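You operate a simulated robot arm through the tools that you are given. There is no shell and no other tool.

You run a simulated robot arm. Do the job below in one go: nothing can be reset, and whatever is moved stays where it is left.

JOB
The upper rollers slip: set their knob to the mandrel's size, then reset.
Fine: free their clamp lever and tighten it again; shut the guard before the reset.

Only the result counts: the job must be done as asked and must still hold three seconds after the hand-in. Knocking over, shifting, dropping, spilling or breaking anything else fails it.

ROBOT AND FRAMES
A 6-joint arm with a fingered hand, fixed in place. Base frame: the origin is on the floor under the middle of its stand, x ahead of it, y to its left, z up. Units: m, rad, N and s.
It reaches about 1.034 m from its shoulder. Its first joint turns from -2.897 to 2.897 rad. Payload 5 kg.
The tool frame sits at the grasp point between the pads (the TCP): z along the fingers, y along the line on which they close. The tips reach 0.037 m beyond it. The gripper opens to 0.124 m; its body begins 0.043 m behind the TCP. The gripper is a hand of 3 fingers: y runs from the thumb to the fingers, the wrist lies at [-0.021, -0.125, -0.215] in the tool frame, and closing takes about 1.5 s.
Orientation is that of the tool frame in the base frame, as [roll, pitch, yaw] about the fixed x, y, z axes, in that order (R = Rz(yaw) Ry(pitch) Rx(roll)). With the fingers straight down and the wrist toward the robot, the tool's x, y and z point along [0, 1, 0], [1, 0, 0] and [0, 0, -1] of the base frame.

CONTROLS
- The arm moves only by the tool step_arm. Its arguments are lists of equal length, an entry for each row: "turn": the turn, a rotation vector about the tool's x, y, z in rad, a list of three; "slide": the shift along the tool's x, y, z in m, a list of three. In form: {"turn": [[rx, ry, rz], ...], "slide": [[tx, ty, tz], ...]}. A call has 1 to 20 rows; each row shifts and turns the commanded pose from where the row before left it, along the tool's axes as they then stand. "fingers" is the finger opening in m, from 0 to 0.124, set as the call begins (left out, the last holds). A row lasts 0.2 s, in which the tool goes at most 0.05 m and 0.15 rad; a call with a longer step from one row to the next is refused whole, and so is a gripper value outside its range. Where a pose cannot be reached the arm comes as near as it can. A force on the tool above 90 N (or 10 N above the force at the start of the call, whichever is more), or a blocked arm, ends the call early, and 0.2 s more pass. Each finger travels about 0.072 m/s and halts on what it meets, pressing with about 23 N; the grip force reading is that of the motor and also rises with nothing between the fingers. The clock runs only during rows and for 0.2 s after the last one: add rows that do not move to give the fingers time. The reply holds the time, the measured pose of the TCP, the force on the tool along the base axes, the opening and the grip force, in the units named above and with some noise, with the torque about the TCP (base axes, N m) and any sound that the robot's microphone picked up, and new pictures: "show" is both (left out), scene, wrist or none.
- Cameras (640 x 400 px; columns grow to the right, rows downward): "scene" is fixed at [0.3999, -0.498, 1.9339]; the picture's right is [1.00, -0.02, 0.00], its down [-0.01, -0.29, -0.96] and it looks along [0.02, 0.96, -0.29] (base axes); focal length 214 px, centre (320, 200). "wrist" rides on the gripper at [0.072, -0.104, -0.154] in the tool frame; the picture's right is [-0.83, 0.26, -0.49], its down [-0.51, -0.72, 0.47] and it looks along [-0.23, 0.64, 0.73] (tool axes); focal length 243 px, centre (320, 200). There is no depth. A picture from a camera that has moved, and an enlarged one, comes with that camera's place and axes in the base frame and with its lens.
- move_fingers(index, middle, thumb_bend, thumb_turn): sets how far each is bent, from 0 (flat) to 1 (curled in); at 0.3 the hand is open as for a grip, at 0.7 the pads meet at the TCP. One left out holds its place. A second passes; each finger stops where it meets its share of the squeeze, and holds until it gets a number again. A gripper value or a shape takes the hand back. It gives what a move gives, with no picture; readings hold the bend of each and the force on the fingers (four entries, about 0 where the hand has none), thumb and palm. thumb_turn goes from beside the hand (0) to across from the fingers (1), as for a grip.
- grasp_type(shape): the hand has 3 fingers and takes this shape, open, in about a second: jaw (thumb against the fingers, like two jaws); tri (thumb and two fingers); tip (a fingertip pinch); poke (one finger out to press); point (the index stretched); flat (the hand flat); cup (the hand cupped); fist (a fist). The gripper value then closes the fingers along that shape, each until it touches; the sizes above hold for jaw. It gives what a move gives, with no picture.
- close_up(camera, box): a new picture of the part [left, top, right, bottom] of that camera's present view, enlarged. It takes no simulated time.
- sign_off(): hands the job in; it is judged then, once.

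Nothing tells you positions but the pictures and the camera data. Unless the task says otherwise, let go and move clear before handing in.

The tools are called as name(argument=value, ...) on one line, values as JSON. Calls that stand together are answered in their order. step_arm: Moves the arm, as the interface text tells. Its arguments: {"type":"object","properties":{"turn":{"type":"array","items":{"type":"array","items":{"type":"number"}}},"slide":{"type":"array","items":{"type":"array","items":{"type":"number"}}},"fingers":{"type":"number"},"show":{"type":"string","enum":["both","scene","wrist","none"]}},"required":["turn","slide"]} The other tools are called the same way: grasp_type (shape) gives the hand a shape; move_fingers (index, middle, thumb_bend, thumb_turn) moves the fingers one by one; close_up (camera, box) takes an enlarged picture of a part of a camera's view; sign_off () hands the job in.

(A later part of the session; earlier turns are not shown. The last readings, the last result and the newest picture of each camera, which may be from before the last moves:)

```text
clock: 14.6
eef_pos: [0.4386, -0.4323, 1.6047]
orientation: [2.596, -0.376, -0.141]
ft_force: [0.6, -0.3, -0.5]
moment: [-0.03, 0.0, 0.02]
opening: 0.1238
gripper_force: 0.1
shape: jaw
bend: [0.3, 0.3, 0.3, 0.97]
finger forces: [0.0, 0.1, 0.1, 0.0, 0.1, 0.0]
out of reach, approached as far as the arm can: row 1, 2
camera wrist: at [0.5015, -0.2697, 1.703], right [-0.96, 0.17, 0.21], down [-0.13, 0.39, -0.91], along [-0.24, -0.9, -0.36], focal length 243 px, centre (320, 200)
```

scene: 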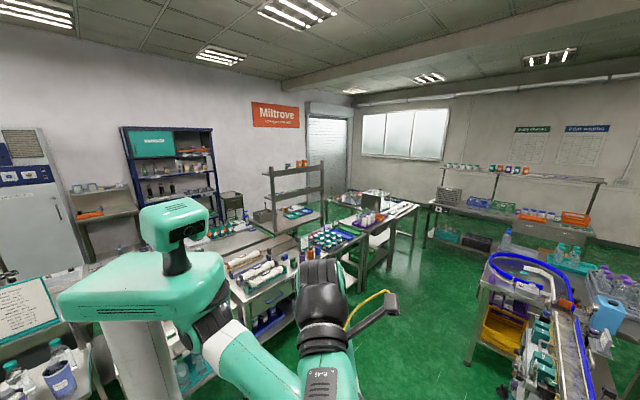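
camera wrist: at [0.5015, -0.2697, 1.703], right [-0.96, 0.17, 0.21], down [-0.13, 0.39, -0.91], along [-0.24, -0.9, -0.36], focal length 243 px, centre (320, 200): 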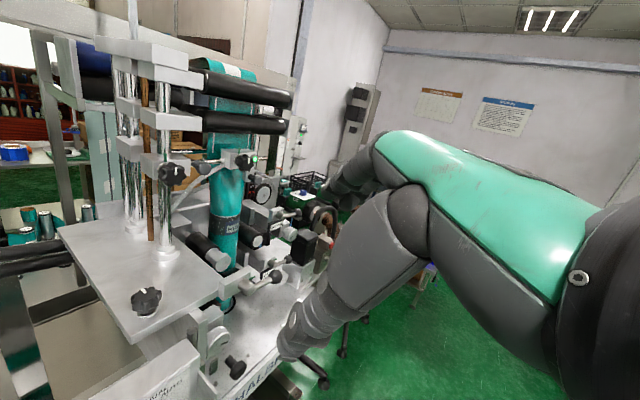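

Good view of the head from above-front. I'll move a bit toward -x and -y so the roller station shows left of my fingers.

step_arm(turn=[[0, 0, 0], [0, 0, 0], [0, 0, 0], [0, 0, 0], [0, 0, 0], [0, 0, 0], [0, 0, 0]], slide=[[-0.024, 0.03, 0.007], [-0.024, 0.03, 0.007], [-0.024, 0.03, 0.007], [-0.024, 0.03, 0.007], [-0.024, 0.03, 0.007], [-0.024, 0.03, 0.007], [0, 0, 0]])

close_up(camera="wrist", box=[100, 160, 340, 360])

```text
clock: 16.2
eef_pos: [0.2878, -0.6018, 1.5967]
orientation: [2.594, -0.377, -0.14]
ft_force: [0.0, -0.2, -0.2]
moment: [0.03, -0.04, 0.04]
opening: 0.1241
gripper_force: 0.1
shape: jaw
bend: [0.3, 0.3, 0.3, 0.97]
finger forces: [0.1, 0.0, 0.0, 0.0, 0.0, 0.0]
out of reach, approached as far as the arm can: row 1, 2, 3, 4
camera wrist: at [0.3502, -0.4393, 1.6944], right [-0.96, 0.17, 0.21], down [-0.13, 0.39, -0.91], along [-0.24, -0.9, -0.36], focal length 243 px, centre (320, 200)
```

scene: 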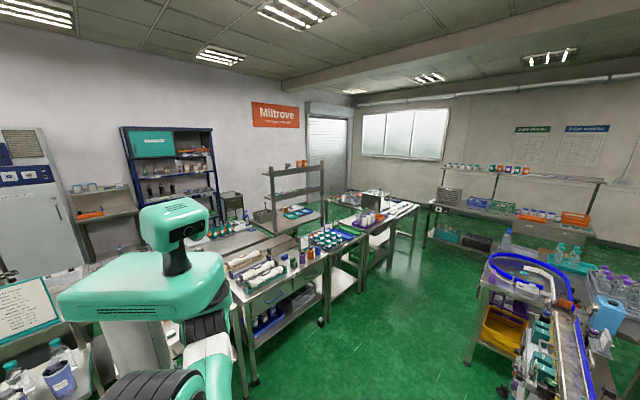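
wrist: 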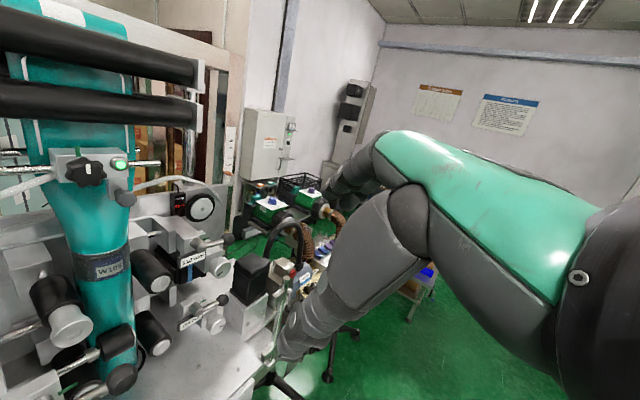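

```text
2.00 times, centred on (220, 260) of wrist
camera zoom: at [0.3502, -0.4393, 1.6944], right [-0.96, 0.17, 0.21], down [-0.13, 0.39, -0.91], along [-0.24, -0.9, -0.36], focal length 485 px, centre (520, 80)
```

zoom: 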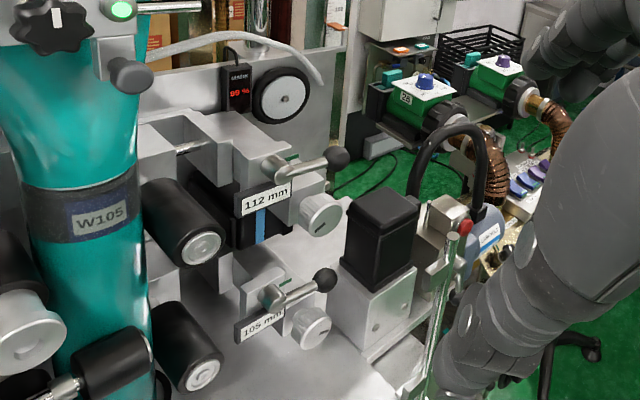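

Now the roller station is in clear view: upper lever ball near (0.40, -0.864, 1.419), upper knob near (0.41, -0.85, 1.361). I'll zoom in on lever, knob and guard details.

close_up(camera="wrist", box=[200, 220, 290, 290])

close_up(camera="wrist", box=[260, 220, 350, 370])

close_up(camera="wrist", box=[0, 240, 160, 400])

close_up(camera="wrist", box=[160, 280, 250, 350])

```text
5.71 times, centred on (245, 255) of wrist
camera zoom: at [0.3502, -0.4393, 1.6944], right [-0.96, 0.17, 0.21], down [-0.13, 0.39, -0.91], along [-0.24, -0.9, -0.36], focal length 1386 px, centre (749, -114)
```

zoom: 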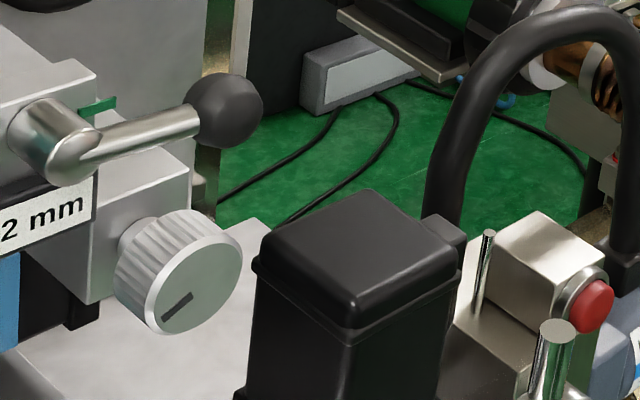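

```text
2.67 times, centred on (305, 295) of wrist
camera zoom: at [0.3502, -0.4393, 1.6944], right [-0.96, 0.17, 0.21], down [-0.13, 0.39, -0.91], along [-0.24, -0.9, -0.36], focal length 647 px, centre (360, -53)
```

zoom: 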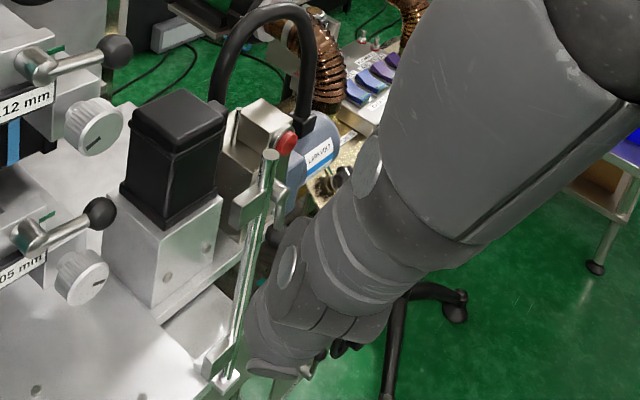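

```text
2.50 times, centred on (80, 320) of wrist
camera zoom: at [0.3502, -0.4393, 1.6944], right [-0.96, 0.17, 0.21], down [-0.13, 0.39, -0.91], along [-0.24, -0.9, -0.36], focal length 606 px, centre (920, -100)
```

zoom: 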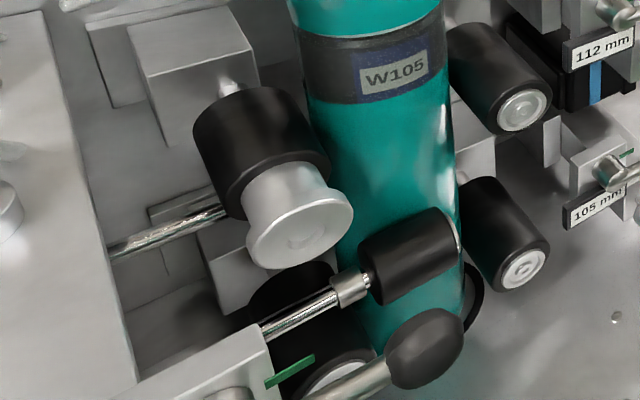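

```text
5.71 times, centred on (205, 315) of wrist
camera zoom: at [0.3502, -0.4393, 1.6944], right [-0.96, 0.17, 0.21], down [-0.13, 0.39, -0.91], along [-0.24, -0.9, -0.36], focal length 1386 px, centre (977, -457)
```

zoom: 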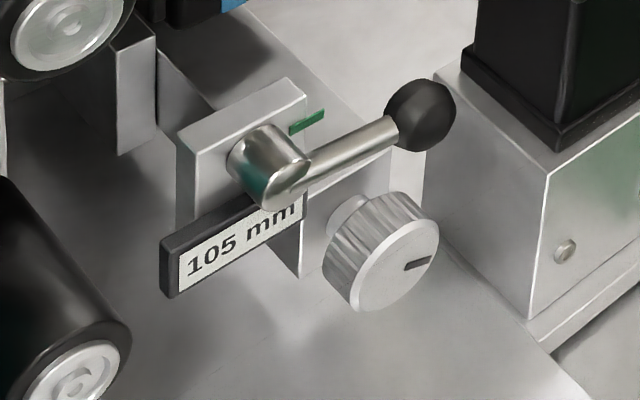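

The upper knob's mark points lower-left at 112 and the lower one's points right at 105, so roughly 140° counter-clockwise is needed. I still need to understand the guard, so I'll view it from another angle.

step_arm(turn=[[0, 0, 0], [-0.0495, -0.065, 0.105], [-0.0495, -0.065, 0.105], [-0.0495, -0.065, 0.105], [0, 0, 0]], slide=[[0.0075, -0.0447, 0.0064], [0.0075, -0.0447, 0.0064], [0.0075, -0.0447, 0.0064], [0.0075, -0.0447, 0.0064], [0, 0, 0]], show="wrist")

close_up(camera="wrist", box=[160, 180, 320, 320])

```text
clock: 17.4
eef_pos: [0.3933, -0.488, 1.5014]
orientation: [2.592, -0.375, -0.539]
ft_force: [0.8, -0.1, 0.5]
moment: [-0.03, 0.02, 0.0]
opening: 0.1239
gripper_force: 0.1
shape: jaw
bend: [0.3, 0.3, 0.3, 0.97]
finger forces: [0.1, 0.1, 0.1, 0.0, 0.0, 0.0]
camera wrist: at [0.5141, -0.3619, 1.5996], right [-0.82, 0.53, 0.21], down [0.03, 0.41, -0.91], along [-0.57, -0.74, -0.35], focal length 243 px, centre (320, 200)
```

wrist: 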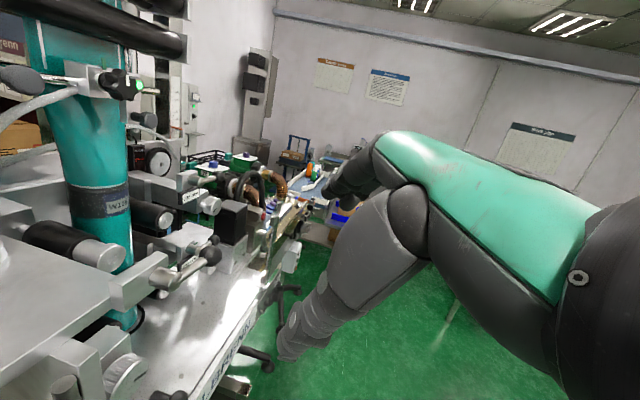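

```text
2.86 times, centred on (240, 250) of wrist
camera zoom: at [0.5141, -0.3619, 1.5996], right [-0.82, 0.53, 0.21], down [0.03, 0.41, -0.91], along [-0.57, -0.74, -0.35], focal length 693 px, centre (549, 57)
```

zoom: 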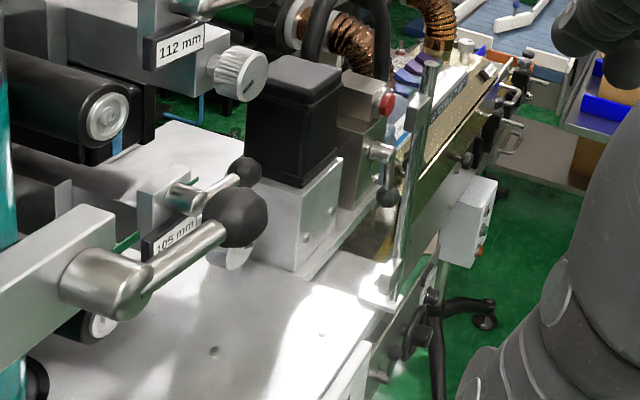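

That upright near x=0.285 looks like a plain post, so the guard may be elsewhere. I'll check the lower-left part and the whole head.

close_up(camera="wrist", box=[0, 240, 200, 400])

close_up(camera="wrist", box=[0, 0, 200, 240])

close_up(camera="wrist", box=[200, 120, 370, 240])

```text
2.50 times, centred on (100, 320) of wrist
camera zoom: at [0.5141, -0.3619, 1.5996], right [-0.82, 0.53, 0.21], down [0.03, 0.41, -0.91], along [-0.57, -0.74, -0.35], focal length 606 px, centre (870, -100)
```

zoom: 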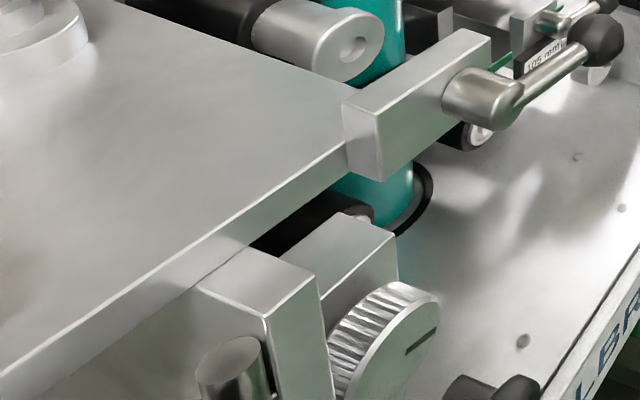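

```text
1.67 times, centred on (100, 120) of wrist
camera zoom: at [0.5141, -0.3619, 1.5996], right [-0.82, 0.53, 0.21], down [0.03, 0.41, -0.91], along [-0.57, -0.74, -0.35], focal length 404 px, centre (687, 333)
```

zoom: 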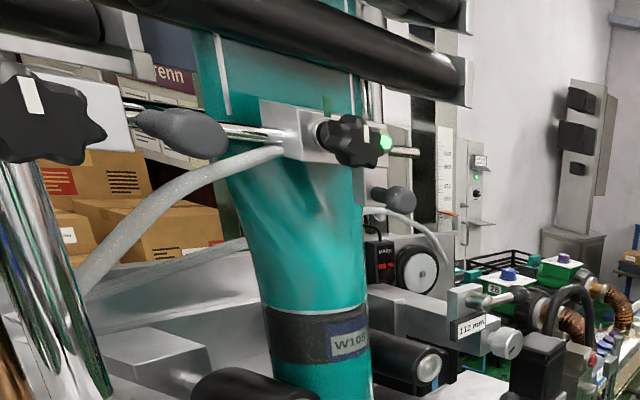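

```text
3.33 times, centred on (285, 180) of wrist
camera zoom: at [0.5141, -0.3619, 1.5996], right [-0.82, 0.53, 0.21], down [0.03, 0.41, -0.91], along [-0.57, -0.74, -0.35], focal length 809 px, centre (437, 267)
```

zoom: 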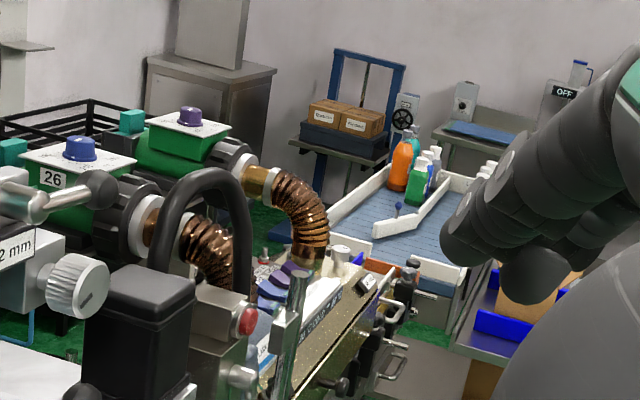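

I haven't found the guard yet; the upright is a rod with sensor blocks. I'll back off and lower the camera for a frontal view of the machine.

step_arm(turn=[[0, 0, 0], [0, 0, 0], [0, 0, 0], [0, 0, 0], [0, 0, 0], [0, 0, 0], [0, 0, 0], [0, 0, 0], [0, 0, 0], [0, 0, 0]], slide=[[-0.019, -0.0353, -0.0137], [-0.019, -0.0353, -0.0137], [-0.019, -0.0353, -0.0137], [-0.019, -0.0353, -0.0137], [-0.019, -0.0353, -0.0137], [-0.019, -0.0353, -0.0137], [-0.019, -0.0353, -0.0137], [-0.019, -0.0353, -0.0137], [-0.019, -0.0353, -0.0137], [0, 0, 0]])

close_up(camera="wrist", box=[0, 200, 320, 400])

close_up(camera="wrist", box=[0, 0, 320, 200])

```text
clock: 19.6
eef_pos: [0.434, -0.1336, 1.3936]
orientation: [2.582, -0.379, -0.53]
ft_force: [0.1, 0.8, -0.4]
moment: [0.02, 0.0, 0.0]
opening: 0.1237
gripper_force: 0.1
shape: jaw
bend: [0.3, 0.3, 0.3, 0.97]
finger forces: [0.1, 0.0, 0.0, 0.0, 0.1, 0.0]
out of reach, approached as far as the arm can: row 9
camera wrist: at [0.5549, -0.0073, 1.4902], right [-0.82, 0.53, 0.21], down [0.03, 0.4, -0.91], along [-0.57, -0.75, -0.35], focal length 243 px, centre (320, 200)
```

scene: 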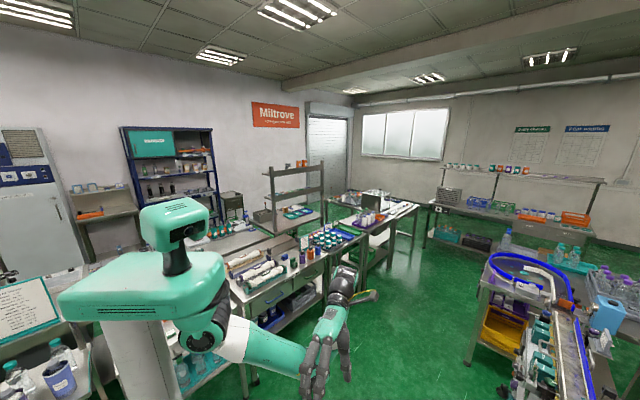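
wrist: 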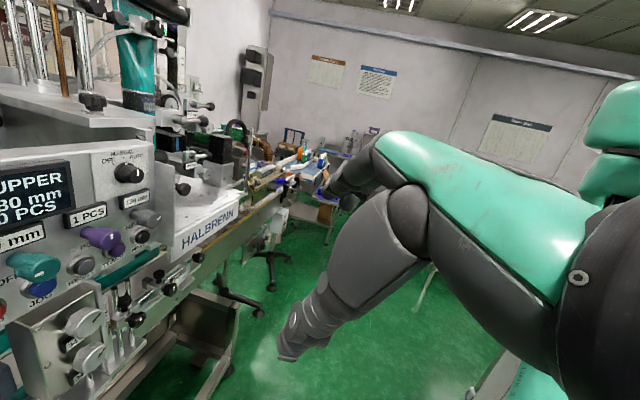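

```text
2.00 times, centred on (160, 300) of wrist
camera zoom: at [0.5549, -0.0073, 1.4902], right [-0.82, 0.53, 0.21], down [0.03, 0.4, -0.91], along [-0.57, -0.75, -0.35], focal length 485 px, centre (640, 0)
```

zoom: 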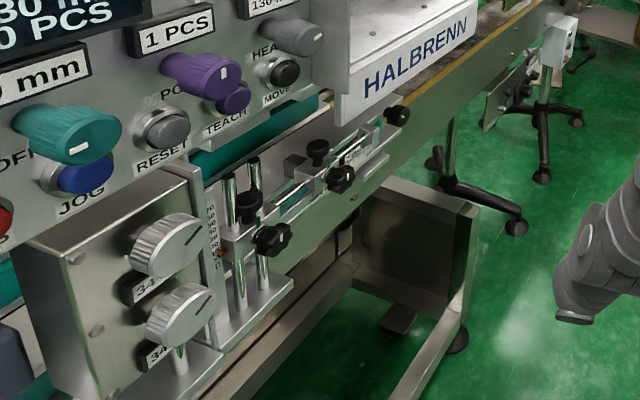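

```text
2.00 times, centred on (160, 100) of wrist
camera zoom: at [0.5549, -0.0073, 1.4902], right [-0.82, 0.53, 0.21], down [0.03, 0.4, -0.91], along [-0.57, -0.75, -0.35], focal length 485 px, centre (640, 400)
```

zoom: 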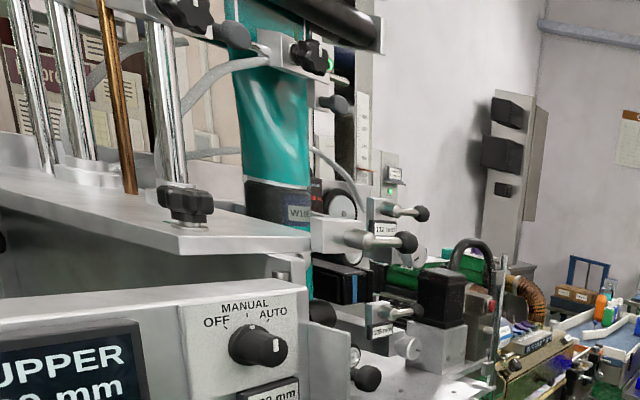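

I see the front: RESET sits between the teal and purple knobs. I'll zoom into the zone between the panel and the HALBRENN shelf for the guard.

close_up(camera="wrist", box=[90, 100, 250, 240])

close_up(camera="wrist", box=[40, 0, 200, 110])

close_up(camera="wrist", box=[100, 250, 220, 340])

```text
2.86 times, centred on (170, 170) of wrist
camera zoom: at [0.5549, -0.0073, 1.4902], right [-0.82, 0.53, 0.21], down [0.03, 0.4, -0.91], along [-0.57, -0.75, -0.35], focal length 693 px, centre (749, 286)
```

zoom: 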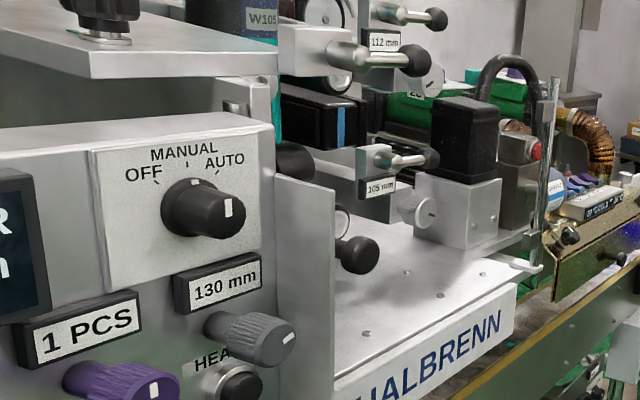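

```text
3.64 times, centred on (120, 55) of wrist
camera zoom: at [0.5549, -0.0073, 1.4902], right [-0.82, 0.53, 0.21], down [0.03, 0.4, -0.91], along [-0.57, -0.75, -0.35], focal length 882 px, centre (1047, 727)
```

zoom: 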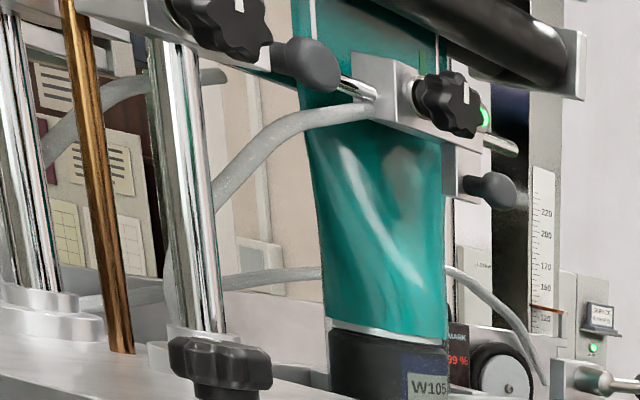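

```text
4.44 times, centred on (160, 295) of wrist
camera zoom: at [0.5549, -0.0073, 1.4902], right [-0.82, 0.53, 0.21], down [0.03, 0.4, -0.91], along [-0.57, -0.75, -0.35], focal length 1078 px, centre (1031, -222)
```

zoom: 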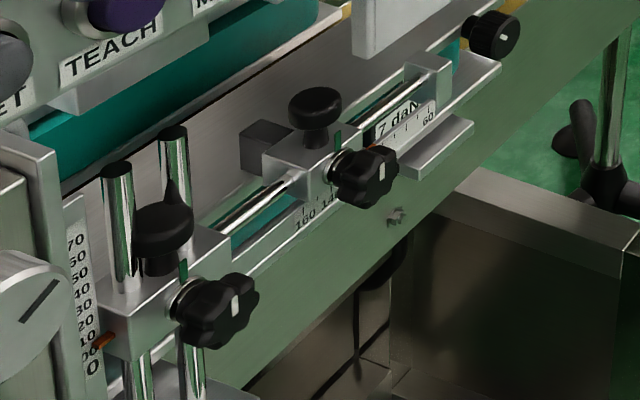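

There's a small plate with a black ball next to the panel's right end that could be the guard. Zooming more on that.

close_up(camera="wrist", box=[140, 120, 220, 200])

close_up(camera="wrist", box=[0, 60, 160, 160])

close_up(camera="wrist", box=[200, 100, 330, 260])

```text
5.00 times, centred on (180, 160) of wrist
camera zoom: at [0.5549, -0.0073, 1.4902], right [-0.82, 0.53, 0.21], down [0.03, 0.4, -0.91], along [-0.57, -0.75, -0.35], focal length 1213 px, centre (1020, 400)
```

zoom: 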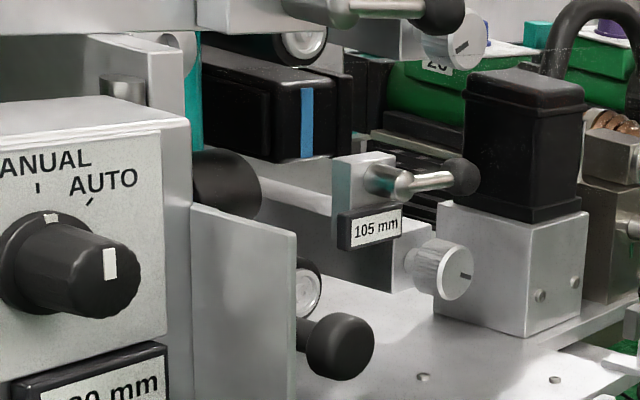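

```text
4.00 times, centred on (80, 110) of wrist
camera zoom: at [0.5549, -0.0073, 1.4902], right [-0.82, 0.53, 0.21], down [0.03, 0.4, -0.91], along [-0.57, -0.75, -0.35], focal length 970 px, centre (1280, 560)
```

zoom: 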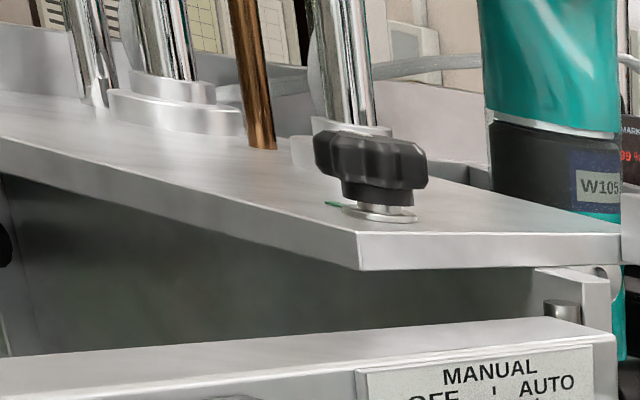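

```text
2.50 times, centred on (265, 180) of wrist
camera zoom: at [0.5549, -0.0073, 1.4902], right [-0.82, 0.53, 0.21], down [0.03, 0.4, -0.91], along [-0.57, -0.75, -0.35], focal length 606 px, centre (458, 250)
```

zoom: 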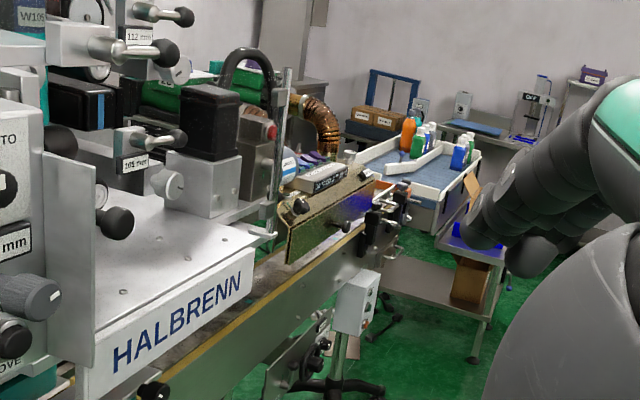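

The plate by the panel's right end with a mushroom handle is my guard candidate. I'll look at it from above to understand how it swings.

step_arm(turn=[[0, 0, 0], [0, 0, 0], [0, 0, 0], [0, 0, 0], [0, 0, 0], [0, 0, 0], [0, 0, 0], [0, 0, 0], [0, 0, 0], [0, 0, 0], [0, 0, 0], [0, 0, 0], [0, 0, 0], [0.048, 0.063, -0.102], [0.048, 0.063, -0.102], [0, 0, 0]], slide=[[0.015, 0.0195, -0.0315], [0.015, 0.0195, -0.0315], [0.015, 0.0195, -0.0315], [0.015, 0.0195, -0.0315], [0.015, 0.0195, -0.0315], [0.0145, 0.0307, 0.0255], [0.0145, 0.0307, 0.0255], [0.0145, 0.0307, 0.0255], [0.0145, 0.0307, 0.0255], [0.0145, 0.0307, 0.0255], [0.0145, 0.0307, 0.0255], [0.0145, 0.0307, 0.0255], [0.0145, 0.0307, 0.0255], [0, 0, 0], [0, 0, 0], [0, 0, 0]], show="wrist")

step_arm(turn=[[0.111, -0.035, 0.065], [0.111, -0.035, 0.065], [0.111, -0.035, 0.065], [0.111, -0.035, 0.065], [0, 0, 0]], slide=[[0, 0, 0], [0, 0, 0], [0, 0, 0], [0, 0, 0], [0, 0, 0]])

```text
clock: 23.0
eef_pos: [0.3808, -0.4702, 1.5975]
orientation: [2.594, -0.376, -0.281]
ft_force: [-0.6, 0.6, 0.1]
moment: [0.01, -0.03, -0.01]
opening: 0.1239
gripper_force: 0.1
shape: jaw
bend: [0.3, 0.3, 0.3, 0.97]
finger forces: [0.0, 0.0, 0.0, 0.0, 0.0, 0.0]
camera wrist: at [0.4658, -0.3181, 1.6956], right [-0.93, 0.3, 0.21], down [-0.08, 0.41, -0.91], along [-0.36, -0.86, -0.36], focal length 243 px, centre (320, 200)
```

wrist: 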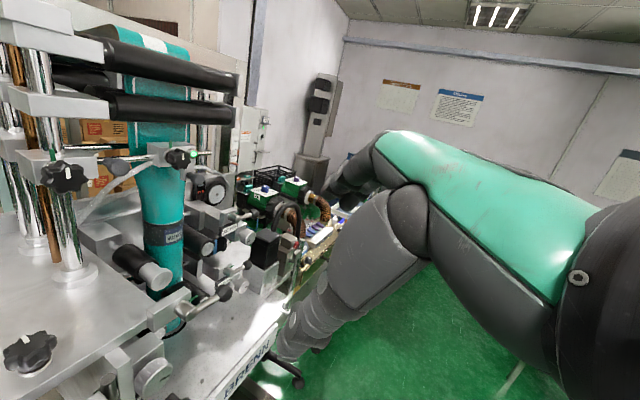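

```text
clock: 24.2
eef_pos: [0.3977, -0.4786, 1.594]
orientation: [2.637, -0.377, -0.32]
ft_force: [0.2, 0.4, -0.2]
moment: [0.02, 0.02, 0.01]
opening: 0.1236
gripper_force: 0.1
shape: jaw
bend: [0.3, 0.3, 0.3, 0.97]
finger forces: [0.1, 0.0, 0.1, 0.0, 0.1, 0.0]
out of reach, approached as far as the arm can: row 1, 2, 3, 4
camera wrist: at [0.4842, -0.3321, 1.6985], right [-0.92, 0.32, 0.21], down [-0.05, 0.44, -0.89], along [-0.38, -0.84, -0.39], focal length 243 px, centre (320, 200)
```

scene: 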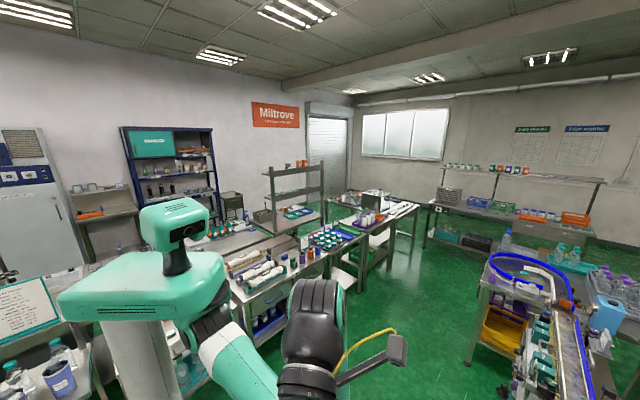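
wrist: 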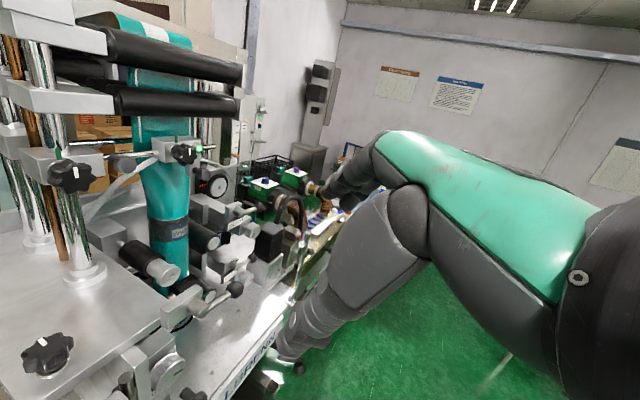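

The hand can't tilt further down here. I'll zoom at the lower left where the plate and mushroom handle show.

close_up(camera="wrist", box=[60, 320, 240, 400])

close_up(camera="wrist", box=[180, 190, 320, 310])

```text
3.56 times, centred on (150, 360) of wrist
camera zoom: at [0.4842, -0.3321, 1.6985], right [-0.92, 0.32, 0.21], down [-0.05, 0.44, -0.89], along [-0.38, -0.84, -0.39], focal length 863 px, centre (924, -369)
```

zoom: 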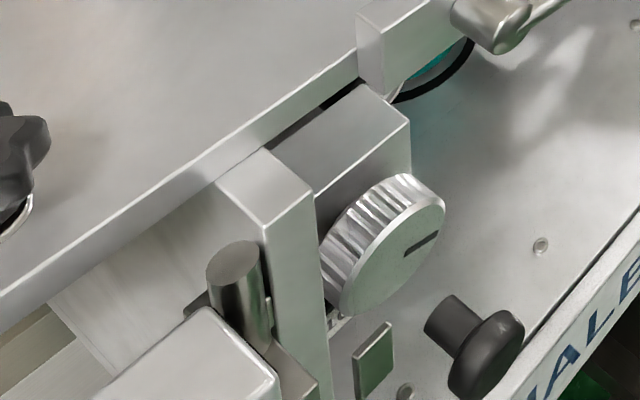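

```text
3.33 times, centred on (250, 250) of wrist
camera zoom: at [0.4842, -0.3321, 1.6985], right [-0.92, 0.32, 0.21], down [-0.05, 0.44, -0.89], along [-0.38, -0.84, -0.39], focal length 809 px, centre (553, 33)
```

zoom: 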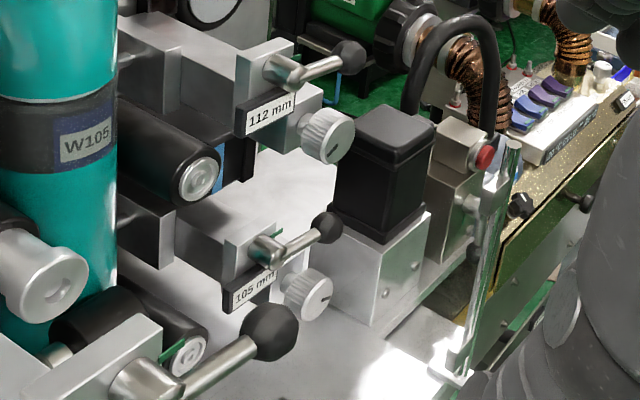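

The mushroom handle seems to float, so it may sit on a clear pane. I'll zoom in hard around it.

close_up(camera="wrist", box=[140, 360, 220, 400])

close_up(camera="wrist", box=[200, 300, 300, 400])

```text
8.00 times, centred on (180, 380) of wrist
camera zoom: at [0.4842, -0.3321, 1.6985], right [-0.92, 0.32, 0.21], down [-0.05, 0.44, -0.89], along [-0.38, -0.84, -0.39], focal length 1941 px, centre (1440, -1240)
```

zoom: 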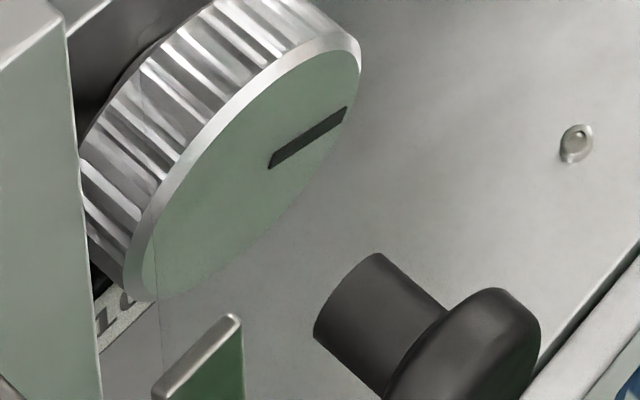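

```text
4.00 times, centred on (250, 350) of wrist
camera zoom: at [0.4842, -0.3321, 1.6985], right [-0.92, 0.32, 0.21], down [-0.05, 0.44, -0.89], along [-0.38, -0.84, -0.39], focal length 970 px, centre (600, -400)
```

zoom: 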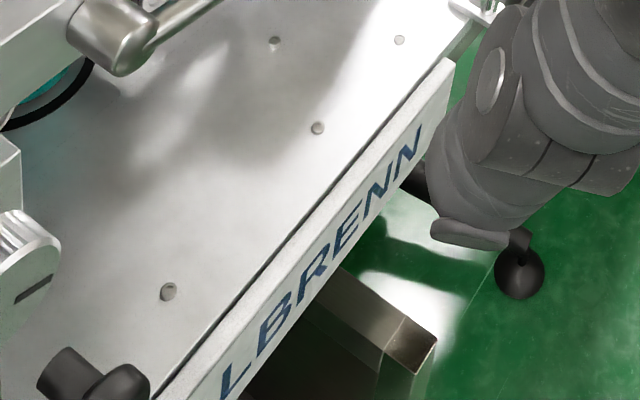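

I now work out that the machine is turned 45° to face the robot: outward normal e2≈(-0.707, 0.707), line direction e1≈(0.707, 0.707). The mushroom handle sits on a clear, closed guard pane hinged on the post at the right (0.285, -0.83); so the guard must be opened first. I'll rotate the hand to point squarely at the machine.

step_arm(turn=[[-0.0734, 0.0795, -0.0873], [-0.0734, 0.0795, -0.0873], [-0.0734, 0.0795, -0.0873], [-0.0734, 0.0795, -0.0873], [-0.0734, 0.0795, -0.0873]], slide=[[0, 0, 0], [0, 0, 0], [0, 0, 0], [0, 0, 0], [0, 0, 0]])

```text
clock: 25.4
eef_pos: [0.3956, -0.4783, 1.5929]
orientation: [2.03, -0.335, 0.309]
ft_force: [-0.9, 0.8, 0.1]
moment: [0.01, 0.0, 0.0]
opening: 0.1239
gripper_force: 0.0
shape: jaw
bend: [0.3, 0.3, 0.3, 0.97]
finger forces: [0.1, 0.0, 0.1, 0.1, 0.1, 0.0]
camera wrist: at [0.414, -0.279, 1.5929], right [-0.99, 0.03, 0.15], down [-0.16, -0.16, -0.98], along [0.0, -0.99, 0.16], focal length 243 px, centre (320, 200)
```

scene: 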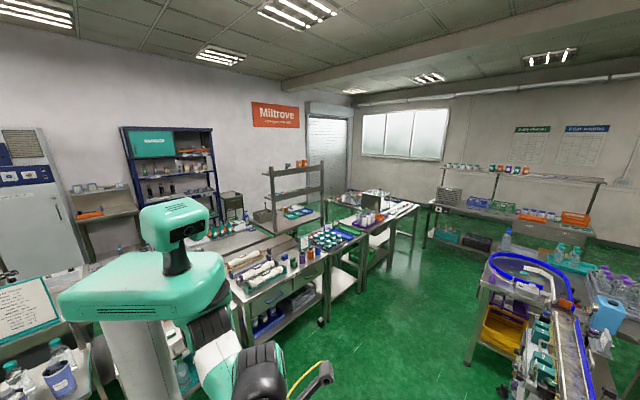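
wrist: 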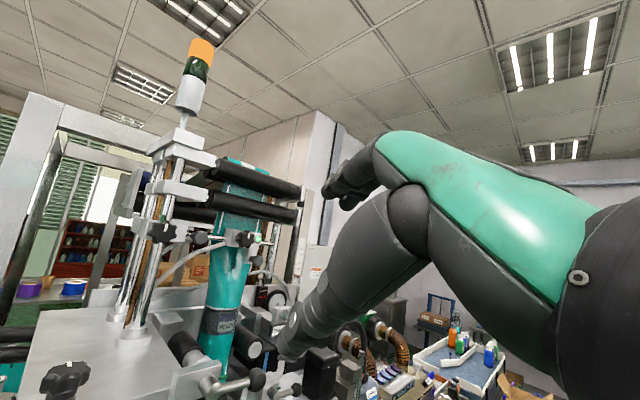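

The rotation works. I'll finish it while lowering the hand in front of the machine.

step_arm(turn=[[-0.0734, 0.0795, -0.0873], [-0.0734, 0.0795, -0.0873], [-0.0734, 0.0795, -0.0873], [-0.0734, 0.0795, -0.0873], [-0.0734, 0.0795, -0.0873], [0, 0, 0]], slide=[[0, -0.035, 0.0], [0, -0.035, 0.0], [0, -0.035, 0.0], [0, -0.035, 0.0], [0, -0.035, 0.0], [0, 0, 0]])

```text
clock: 26.8
eef_pos: [0.4082, -0.4221, 1.429]
orientation: [1.57, 0.001, 0.798]
ft_force: [-0.1, 0.7, 0.1]
moment: [0.01, -0.02, 0.01]
opening: 0.1238
gripper_force: 0.1
shape: jaw
bend: [0.3, 0.3, 0.3, 0.97]
finger forces: [0.1, 0.0, 0.0, 0.0, 0.1, 0.0]
camera wrist: at [0.3507, -0.2622, 1.3233], right [-0.93, -0.25, 0.26], down [-0.02, -0.69, -0.72], along [0.36, -0.68, 0.64], focal length 243 px, centre (320, 200)
```

scene: 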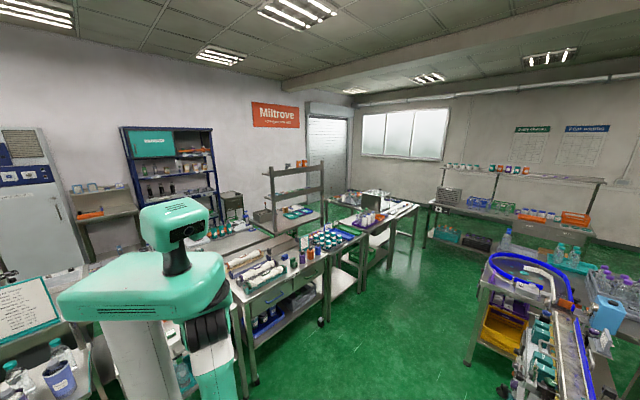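
wrist: 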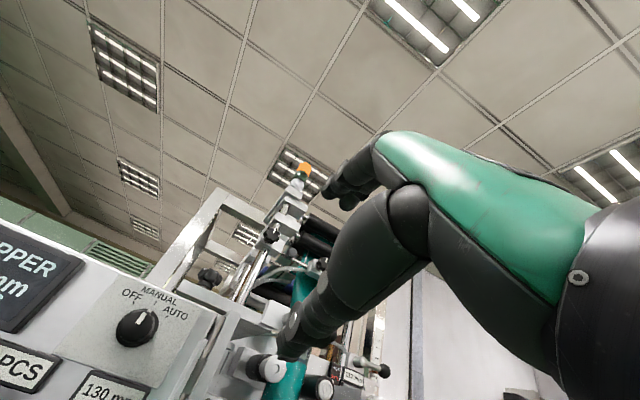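

The hand now points squarely at the machine. I'll lower it to the handle's height, still about 0.15 m away.

step_arm(turn=[[0, 0, 0], [0, 0, 0], [0, 0, 0], [0, 0, 0], [0, 0, 0]], slide=[[0, -0.037, 0.0], [0, -0.037, 0.0], [0, -0.037, 0.0], [0, -0.037, 0.0], [0, 0, 0]], show="wrist")

close_up(camera="wrist", box=[160, 150, 400, 300])

```text
clock: 28.0
eef_pos: [0.4102, -0.4245, 1.2802]
orientation: [1.572, 0.003, 0.795]
ft_force: [-1.0, -0.1, -0.7]
moment: [0.01, 0.01, 0.0]
opening: 0.1241
gripper_force: 0.0
shape: jaw
bend: [0.3, 0.3, 0.3, 0.97]
finger forces: [0.0, 0.0, 0.1, 0.1, 0.0, 0.0]
camera wrist: at [0.351, -0.2651, 1.1756], right [-0.93, -0.25, 0.26], down [-0.02, -0.69, -0.72], along [0.36, -0.68, 0.64], focal length 243 px, centre (320, 200)
```

wrist: 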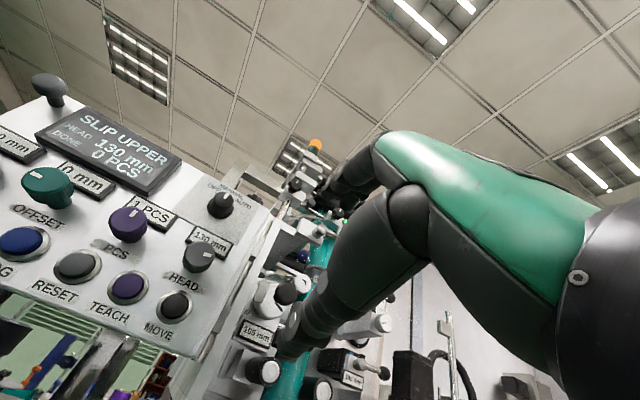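

```text
2.67 times, centred on (280, 225) of wrist
camera zoom: at [0.351, -0.2651, 1.1756], right [-0.93, -0.25, 0.26], down [-0.02, -0.69, -0.72], along [0.36, -0.68, 0.64], focal length 647 px, centre (427, 133)
```

zoom: 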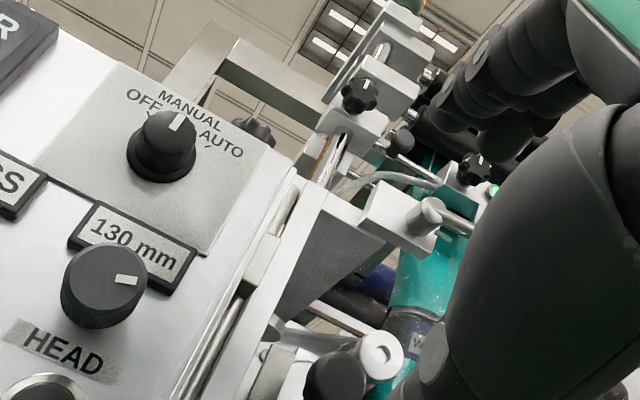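

I see the mushroom near (285, 292), by the third knob reading 105 mm. Let me zoom there.

close_up(camera="wrist", box=[200, 240, 330, 370])

close_up(camera="wrist", box=[320, 300, 480, 400])

```text
3.08 times, centred on (265, 305) of wrist
camera zoom: at [0.351, -0.2651, 1.1756], right [-0.93, -0.25, 0.26], down [-0.02, -0.69, -0.72], along [0.36, -0.68, 0.64], focal length 746 px, centre (489, -123)
```

zoom: 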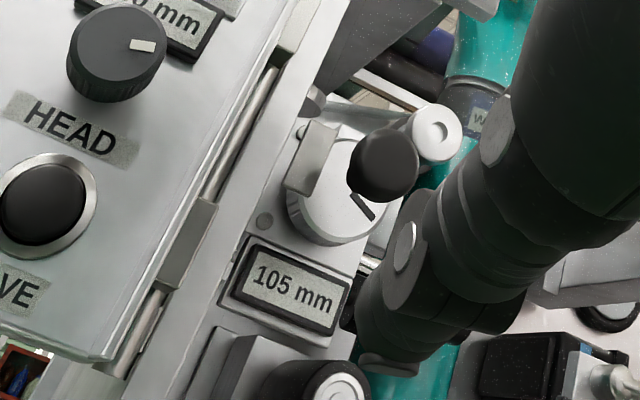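

```text
4.00 times, centred on (400, 350) of wrist
camera zoom: at [0.351, -0.2651, 1.1756], right [-0.93, -0.25, 0.26], down [-0.02, -0.69, -0.72], along [0.36, -0.68, 0.64], focal length 970 px, centre (0, -400)
```

zoom: 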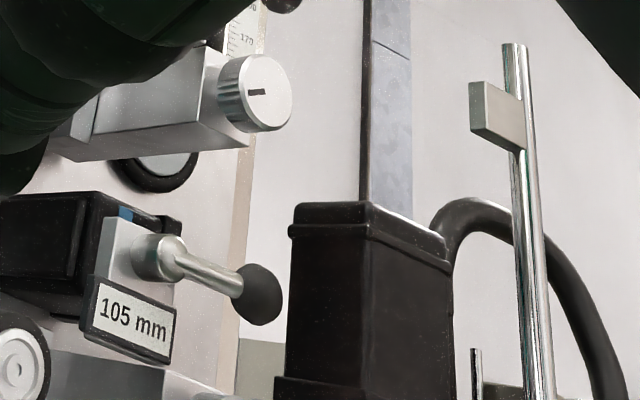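

I read the third knob as 105 mm. The mushroom cap is at about (0.500, -0.534, 1.277); I'll narrow the fingers and approach it.

step_arm(turn=[[0, 0, 0], [0, 0, 0], [0, 0, 0], [0, 0, 0], [0, 0, 0]], slide=[[-0.007, -0.0015, 0.025], [-0.007, -0.0015, 0.025], [0, 0, 0.02], [0, 0, 0], [0, 0, 0]], fingers=0.065, show="wrist")

close_up(camera="wrist", box=[230, 140, 430, 340])

```text
clock: 29.2
eef_pos: [0.4499, -0.4829, 1.2778]
orientation: [1.571, 0.002, 0.797]
ft_force: [-0.6, -0.2, -0.3]
moment: [-0.01, -0.02, -0.01]
opening: 0.0654
gripper_force: 0.0
shape: jaw
bend: [0.74, 0.44, 0.68, 1.0]
finger forces: [0.0, 0.0, 0.0, 0.1, 0.0, 0.1]
camera wrist: at [0.3908, -0.3233, 1.1734], right [-0.93, -0.25, 0.26], down [-0.02, -0.69, -0.72], along [0.36, -0.68, 0.64], focal length 243 px, centre (320, 200)
```

wrist: 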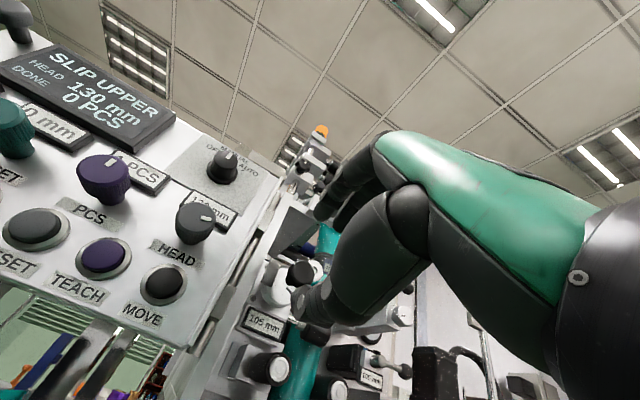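

```text
2.00 times, centred on (330, 240) of wrist
camera zoom: at [0.3908, -0.3233, 1.1734], right [-0.93, -0.25, 0.26], down [-0.02, -0.69, -0.72], along [0.36, -0.68, 0.64], focal length 485 px, centre (300, 120)
```

zoom: 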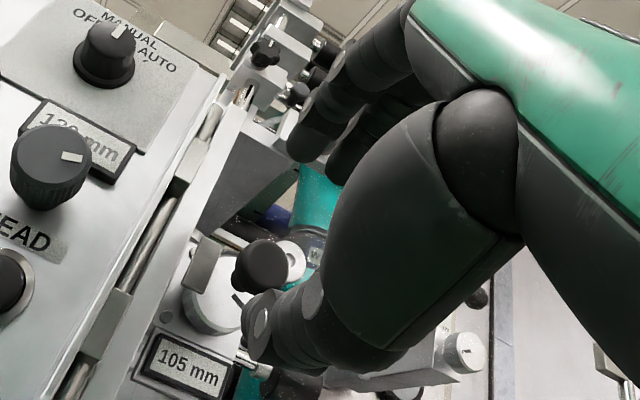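

The cap is at about (0.496, -0.532, 1.273), right ahead. I'll move forward 5 cm so the cap is between thumb and fingers.

step_arm(turn=[[0, 0, 0], [0, 0, 0], [0, 0, 0], [0, 0, 0]], slide=[[-0.001, -0.0025, 0.02], [-0.001, -0.0025, 0.02], [0, 0, 0.0125], [0, 0, 0]], show="wrist")

close_up(camera="wrist", box=[230, 140, 430, 340])

```text
clock: 30.2
eef_pos: [0.4836, -0.5193, 1.2735]
orientation: [1.571, 0.002, 0.797]
ft_force: [0.3, -0.1, -0.2]
moment: [0.01, 0.02, 0.02]
opening: 0.0655
gripper_force: 0.0
shape: jaw
bend: [0.74, 0.44, 0.68, 1.0]
finger forces: [0.0, 0.0, 0.0, 0.0, 0.1, 0.0]
camera wrist: at [0.4241, -0.3598, 1.1691], right [-0.93, -0.25, 0.26], down [-0.02, -0.69, -0.72], along [0.36, -0.68, 0.64], focal length 243 px, centre (320, 200)
```

wrist: 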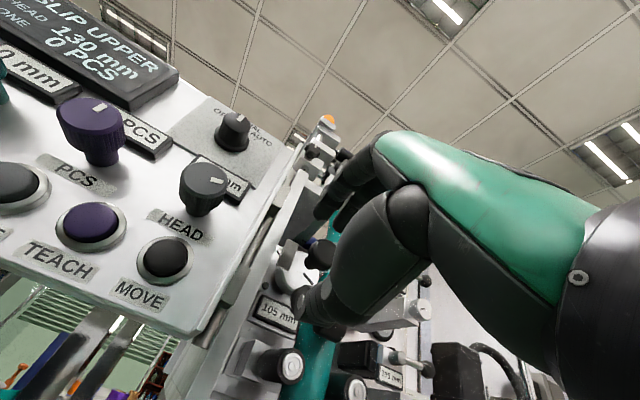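

```text
2.00 times, centred on (330, 240) of wrist
camera zoom: at [0.4241, -0.3598, 1.1691], right [-0.93, -0.25, 0.26], down [-0.02, -0.69, -0.72], along [0.36, -0.68, 0.64], focal length 485 px, centre (300, 120)
```

zoom: 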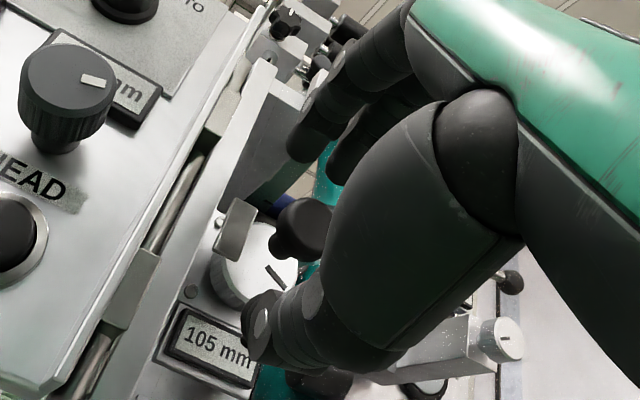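

The cap is now between thumb and fingers, about 1.8 cm beyond the grasp point. I'll close on it.

step_arm(turn=[[0, 0, 0], [0, 0, 0], [0, 0, 0], [0, 0, 0], [0, 0, 0], [0, 0, 0], [0, 0, 0]], slide=[[0, 0, 0], [0, 0, 0], [0, 0, 0], [0, 0, 0], [0, 0, 0], [0, 0, 0], [0, 0, 0]], fingers=0.0, show="wrist")

close_up(camera="wrist", box=[230, 160, 400, 340])

```text
clock: 31.8
eef_pos: [0.4825, -0.5198, 1.2728]
orientation: [1.572, 0.004, 0.796]
ft_force: [0.8, 1.3, -2.0]
moment: [0.01, 0.03, 0.03]
opening: 0.016
gripper_force: 23.0
shape: jaw
bend: [0.72, 0.61, 0.74, 1.0]
finger forces: [10.3, 7.1, 0.1, 0.1, 19.6, 0.1]
camera wrist: at [0.424, -0.3596, 1.1691], right [-0.93, -0.25, 0.26], down [-0.02, -0.69, -0.72], along [0.36, -0.68, 0.64], focal length 243 px, centre (320, 200)
```

wrist: 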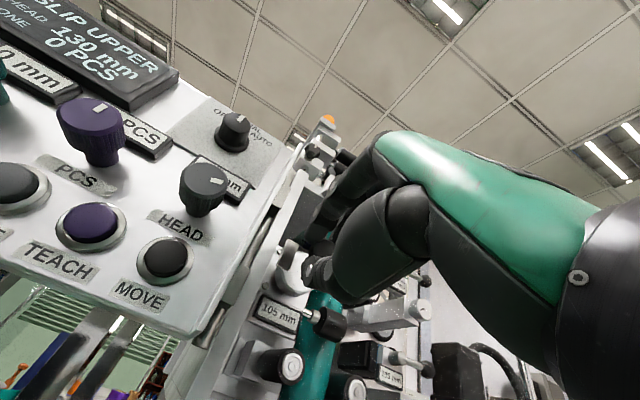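

```text
2.22 times, centred on (315, 250) of wrist
camera zoom: at [0.424, -0.3596, 1.1691], right [-0.93, -0.25, 0.26], down [-0.02, -0.69, -0.72], along [0.36, -0.68, 0.64], focal length 539 px, centre (331, 89)
```

zoom: 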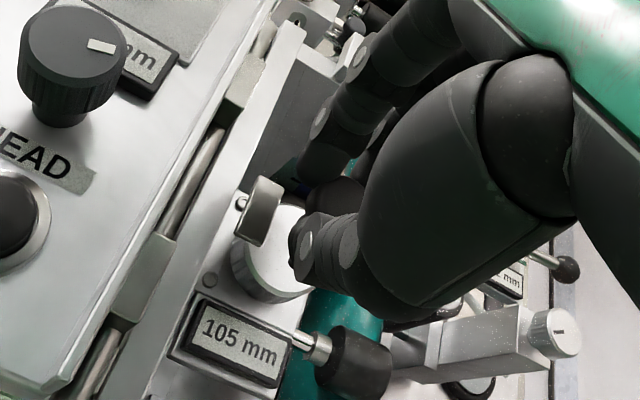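

The cap is held by thumb and both fingers. I'll pull gently outward a couple of centimetres and check the forces and the picture.

step_arm(turn=[[0, 0, 0], [0, 0, 0], [0, 0, 0], [0, 0, 0]], slide=[[0, 0, -0.01], [0, 0, -0.01], [0, 0, -0.01], [0, 0, 0]], show="wrist")

close_up(camera="wrist", box=[170, 140, 490, 340])

```text
clock: 32.8
eef_pos: [0.4637, -0.5008, 1.2725]
orientation: [1.572, 0.001, 0.795]
ft_force: [-5.4, -8.1, -3.3]
moment: [0.12, -0.01, -0.21]
opening: 0.0154
gripper_force: 23.8
shape: jaw
bend: [0.72, 0.61, 0.74, 1.0]
finger forces: [8.6, 11.6, 0.1, 0.0, 18.5, 0.0]
camera wrist: at [0.4047, -0.3415, 1.1691], right [-0.93, -0.25, 0.26], down [-0.02, -0.69, -0.72], along [0.36, -0.68, 0.64], focal length 243 px, centre (320, 200)
```

wrist: 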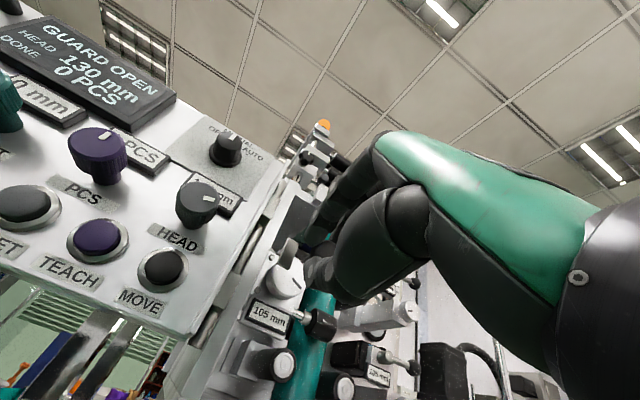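

```text
2.00 times, centred on (330, 240) of wrist
camera zoom: at [0.4047, -0.3415, 1.1691], right [-0.93, -0.25, 0.26], down [-0.02, -0.69, -0.72], along [0.36, -0.68, 0.64], focal length 485 px, centre (300, 120)
```

zoom: 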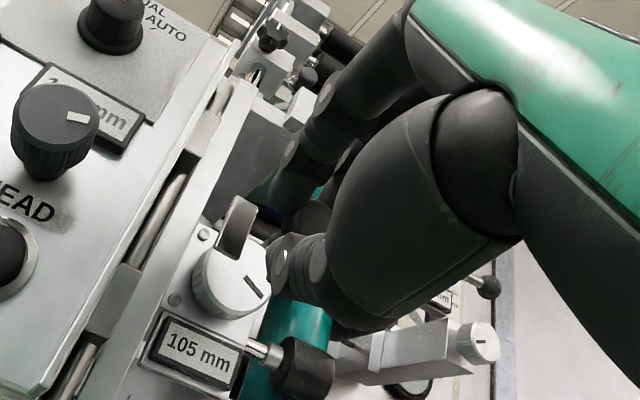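

The display now says "GUARD OPEN" – so that is the guard, it swings about the right-hand post. I'll continue along the arc, turning the hand with it.

step_arm(turn=[[0, 0.08, 0], [0, 0.1, 0], [0, 0.1, 0], [0, 0.1, 0], [0, 0, 0]], slide=[[-0.003, 0, 0], [-0.0124, 0, -0.0354], [-0.0124, 0, -0.0354], [-0.0124, 0, -0.0354], [0, 0, 0]], show="wrist")

```text
clock: 34.0
eef_pos: [0.3559, -0.466, 1.2765]
orientation: [1.573, 0.009, 1.19]
ft_force: [13.5, 48.9, -18.2]
moment: [-0.03, 0.65, 1.3]
opening: 0.0158
gripper_force: 23.1
shape: jaw
bend: [0.72, 0.62, 0.74, 1.0]
finger forces: [40.6, 3.7, 0.1, 0.0, 26.5, 0.0]
camera wrist: at [0.2404, -0.3402, 1.1714], right [-0.77, -0.58, 0.27], down [0.24, -0.65, -0.72], along [0.6, -0.48, 0.64], focal length 243 px, centre (320, 200)
```

wrist: 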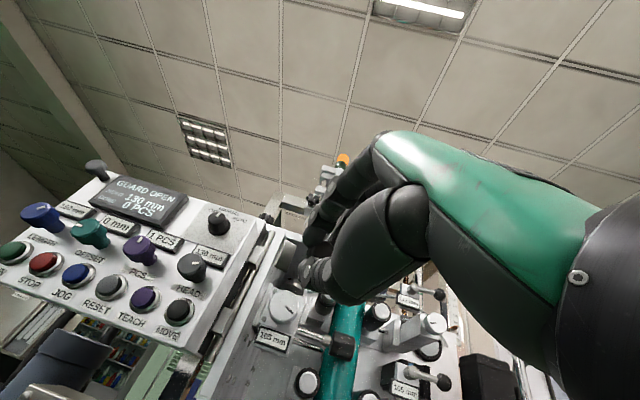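

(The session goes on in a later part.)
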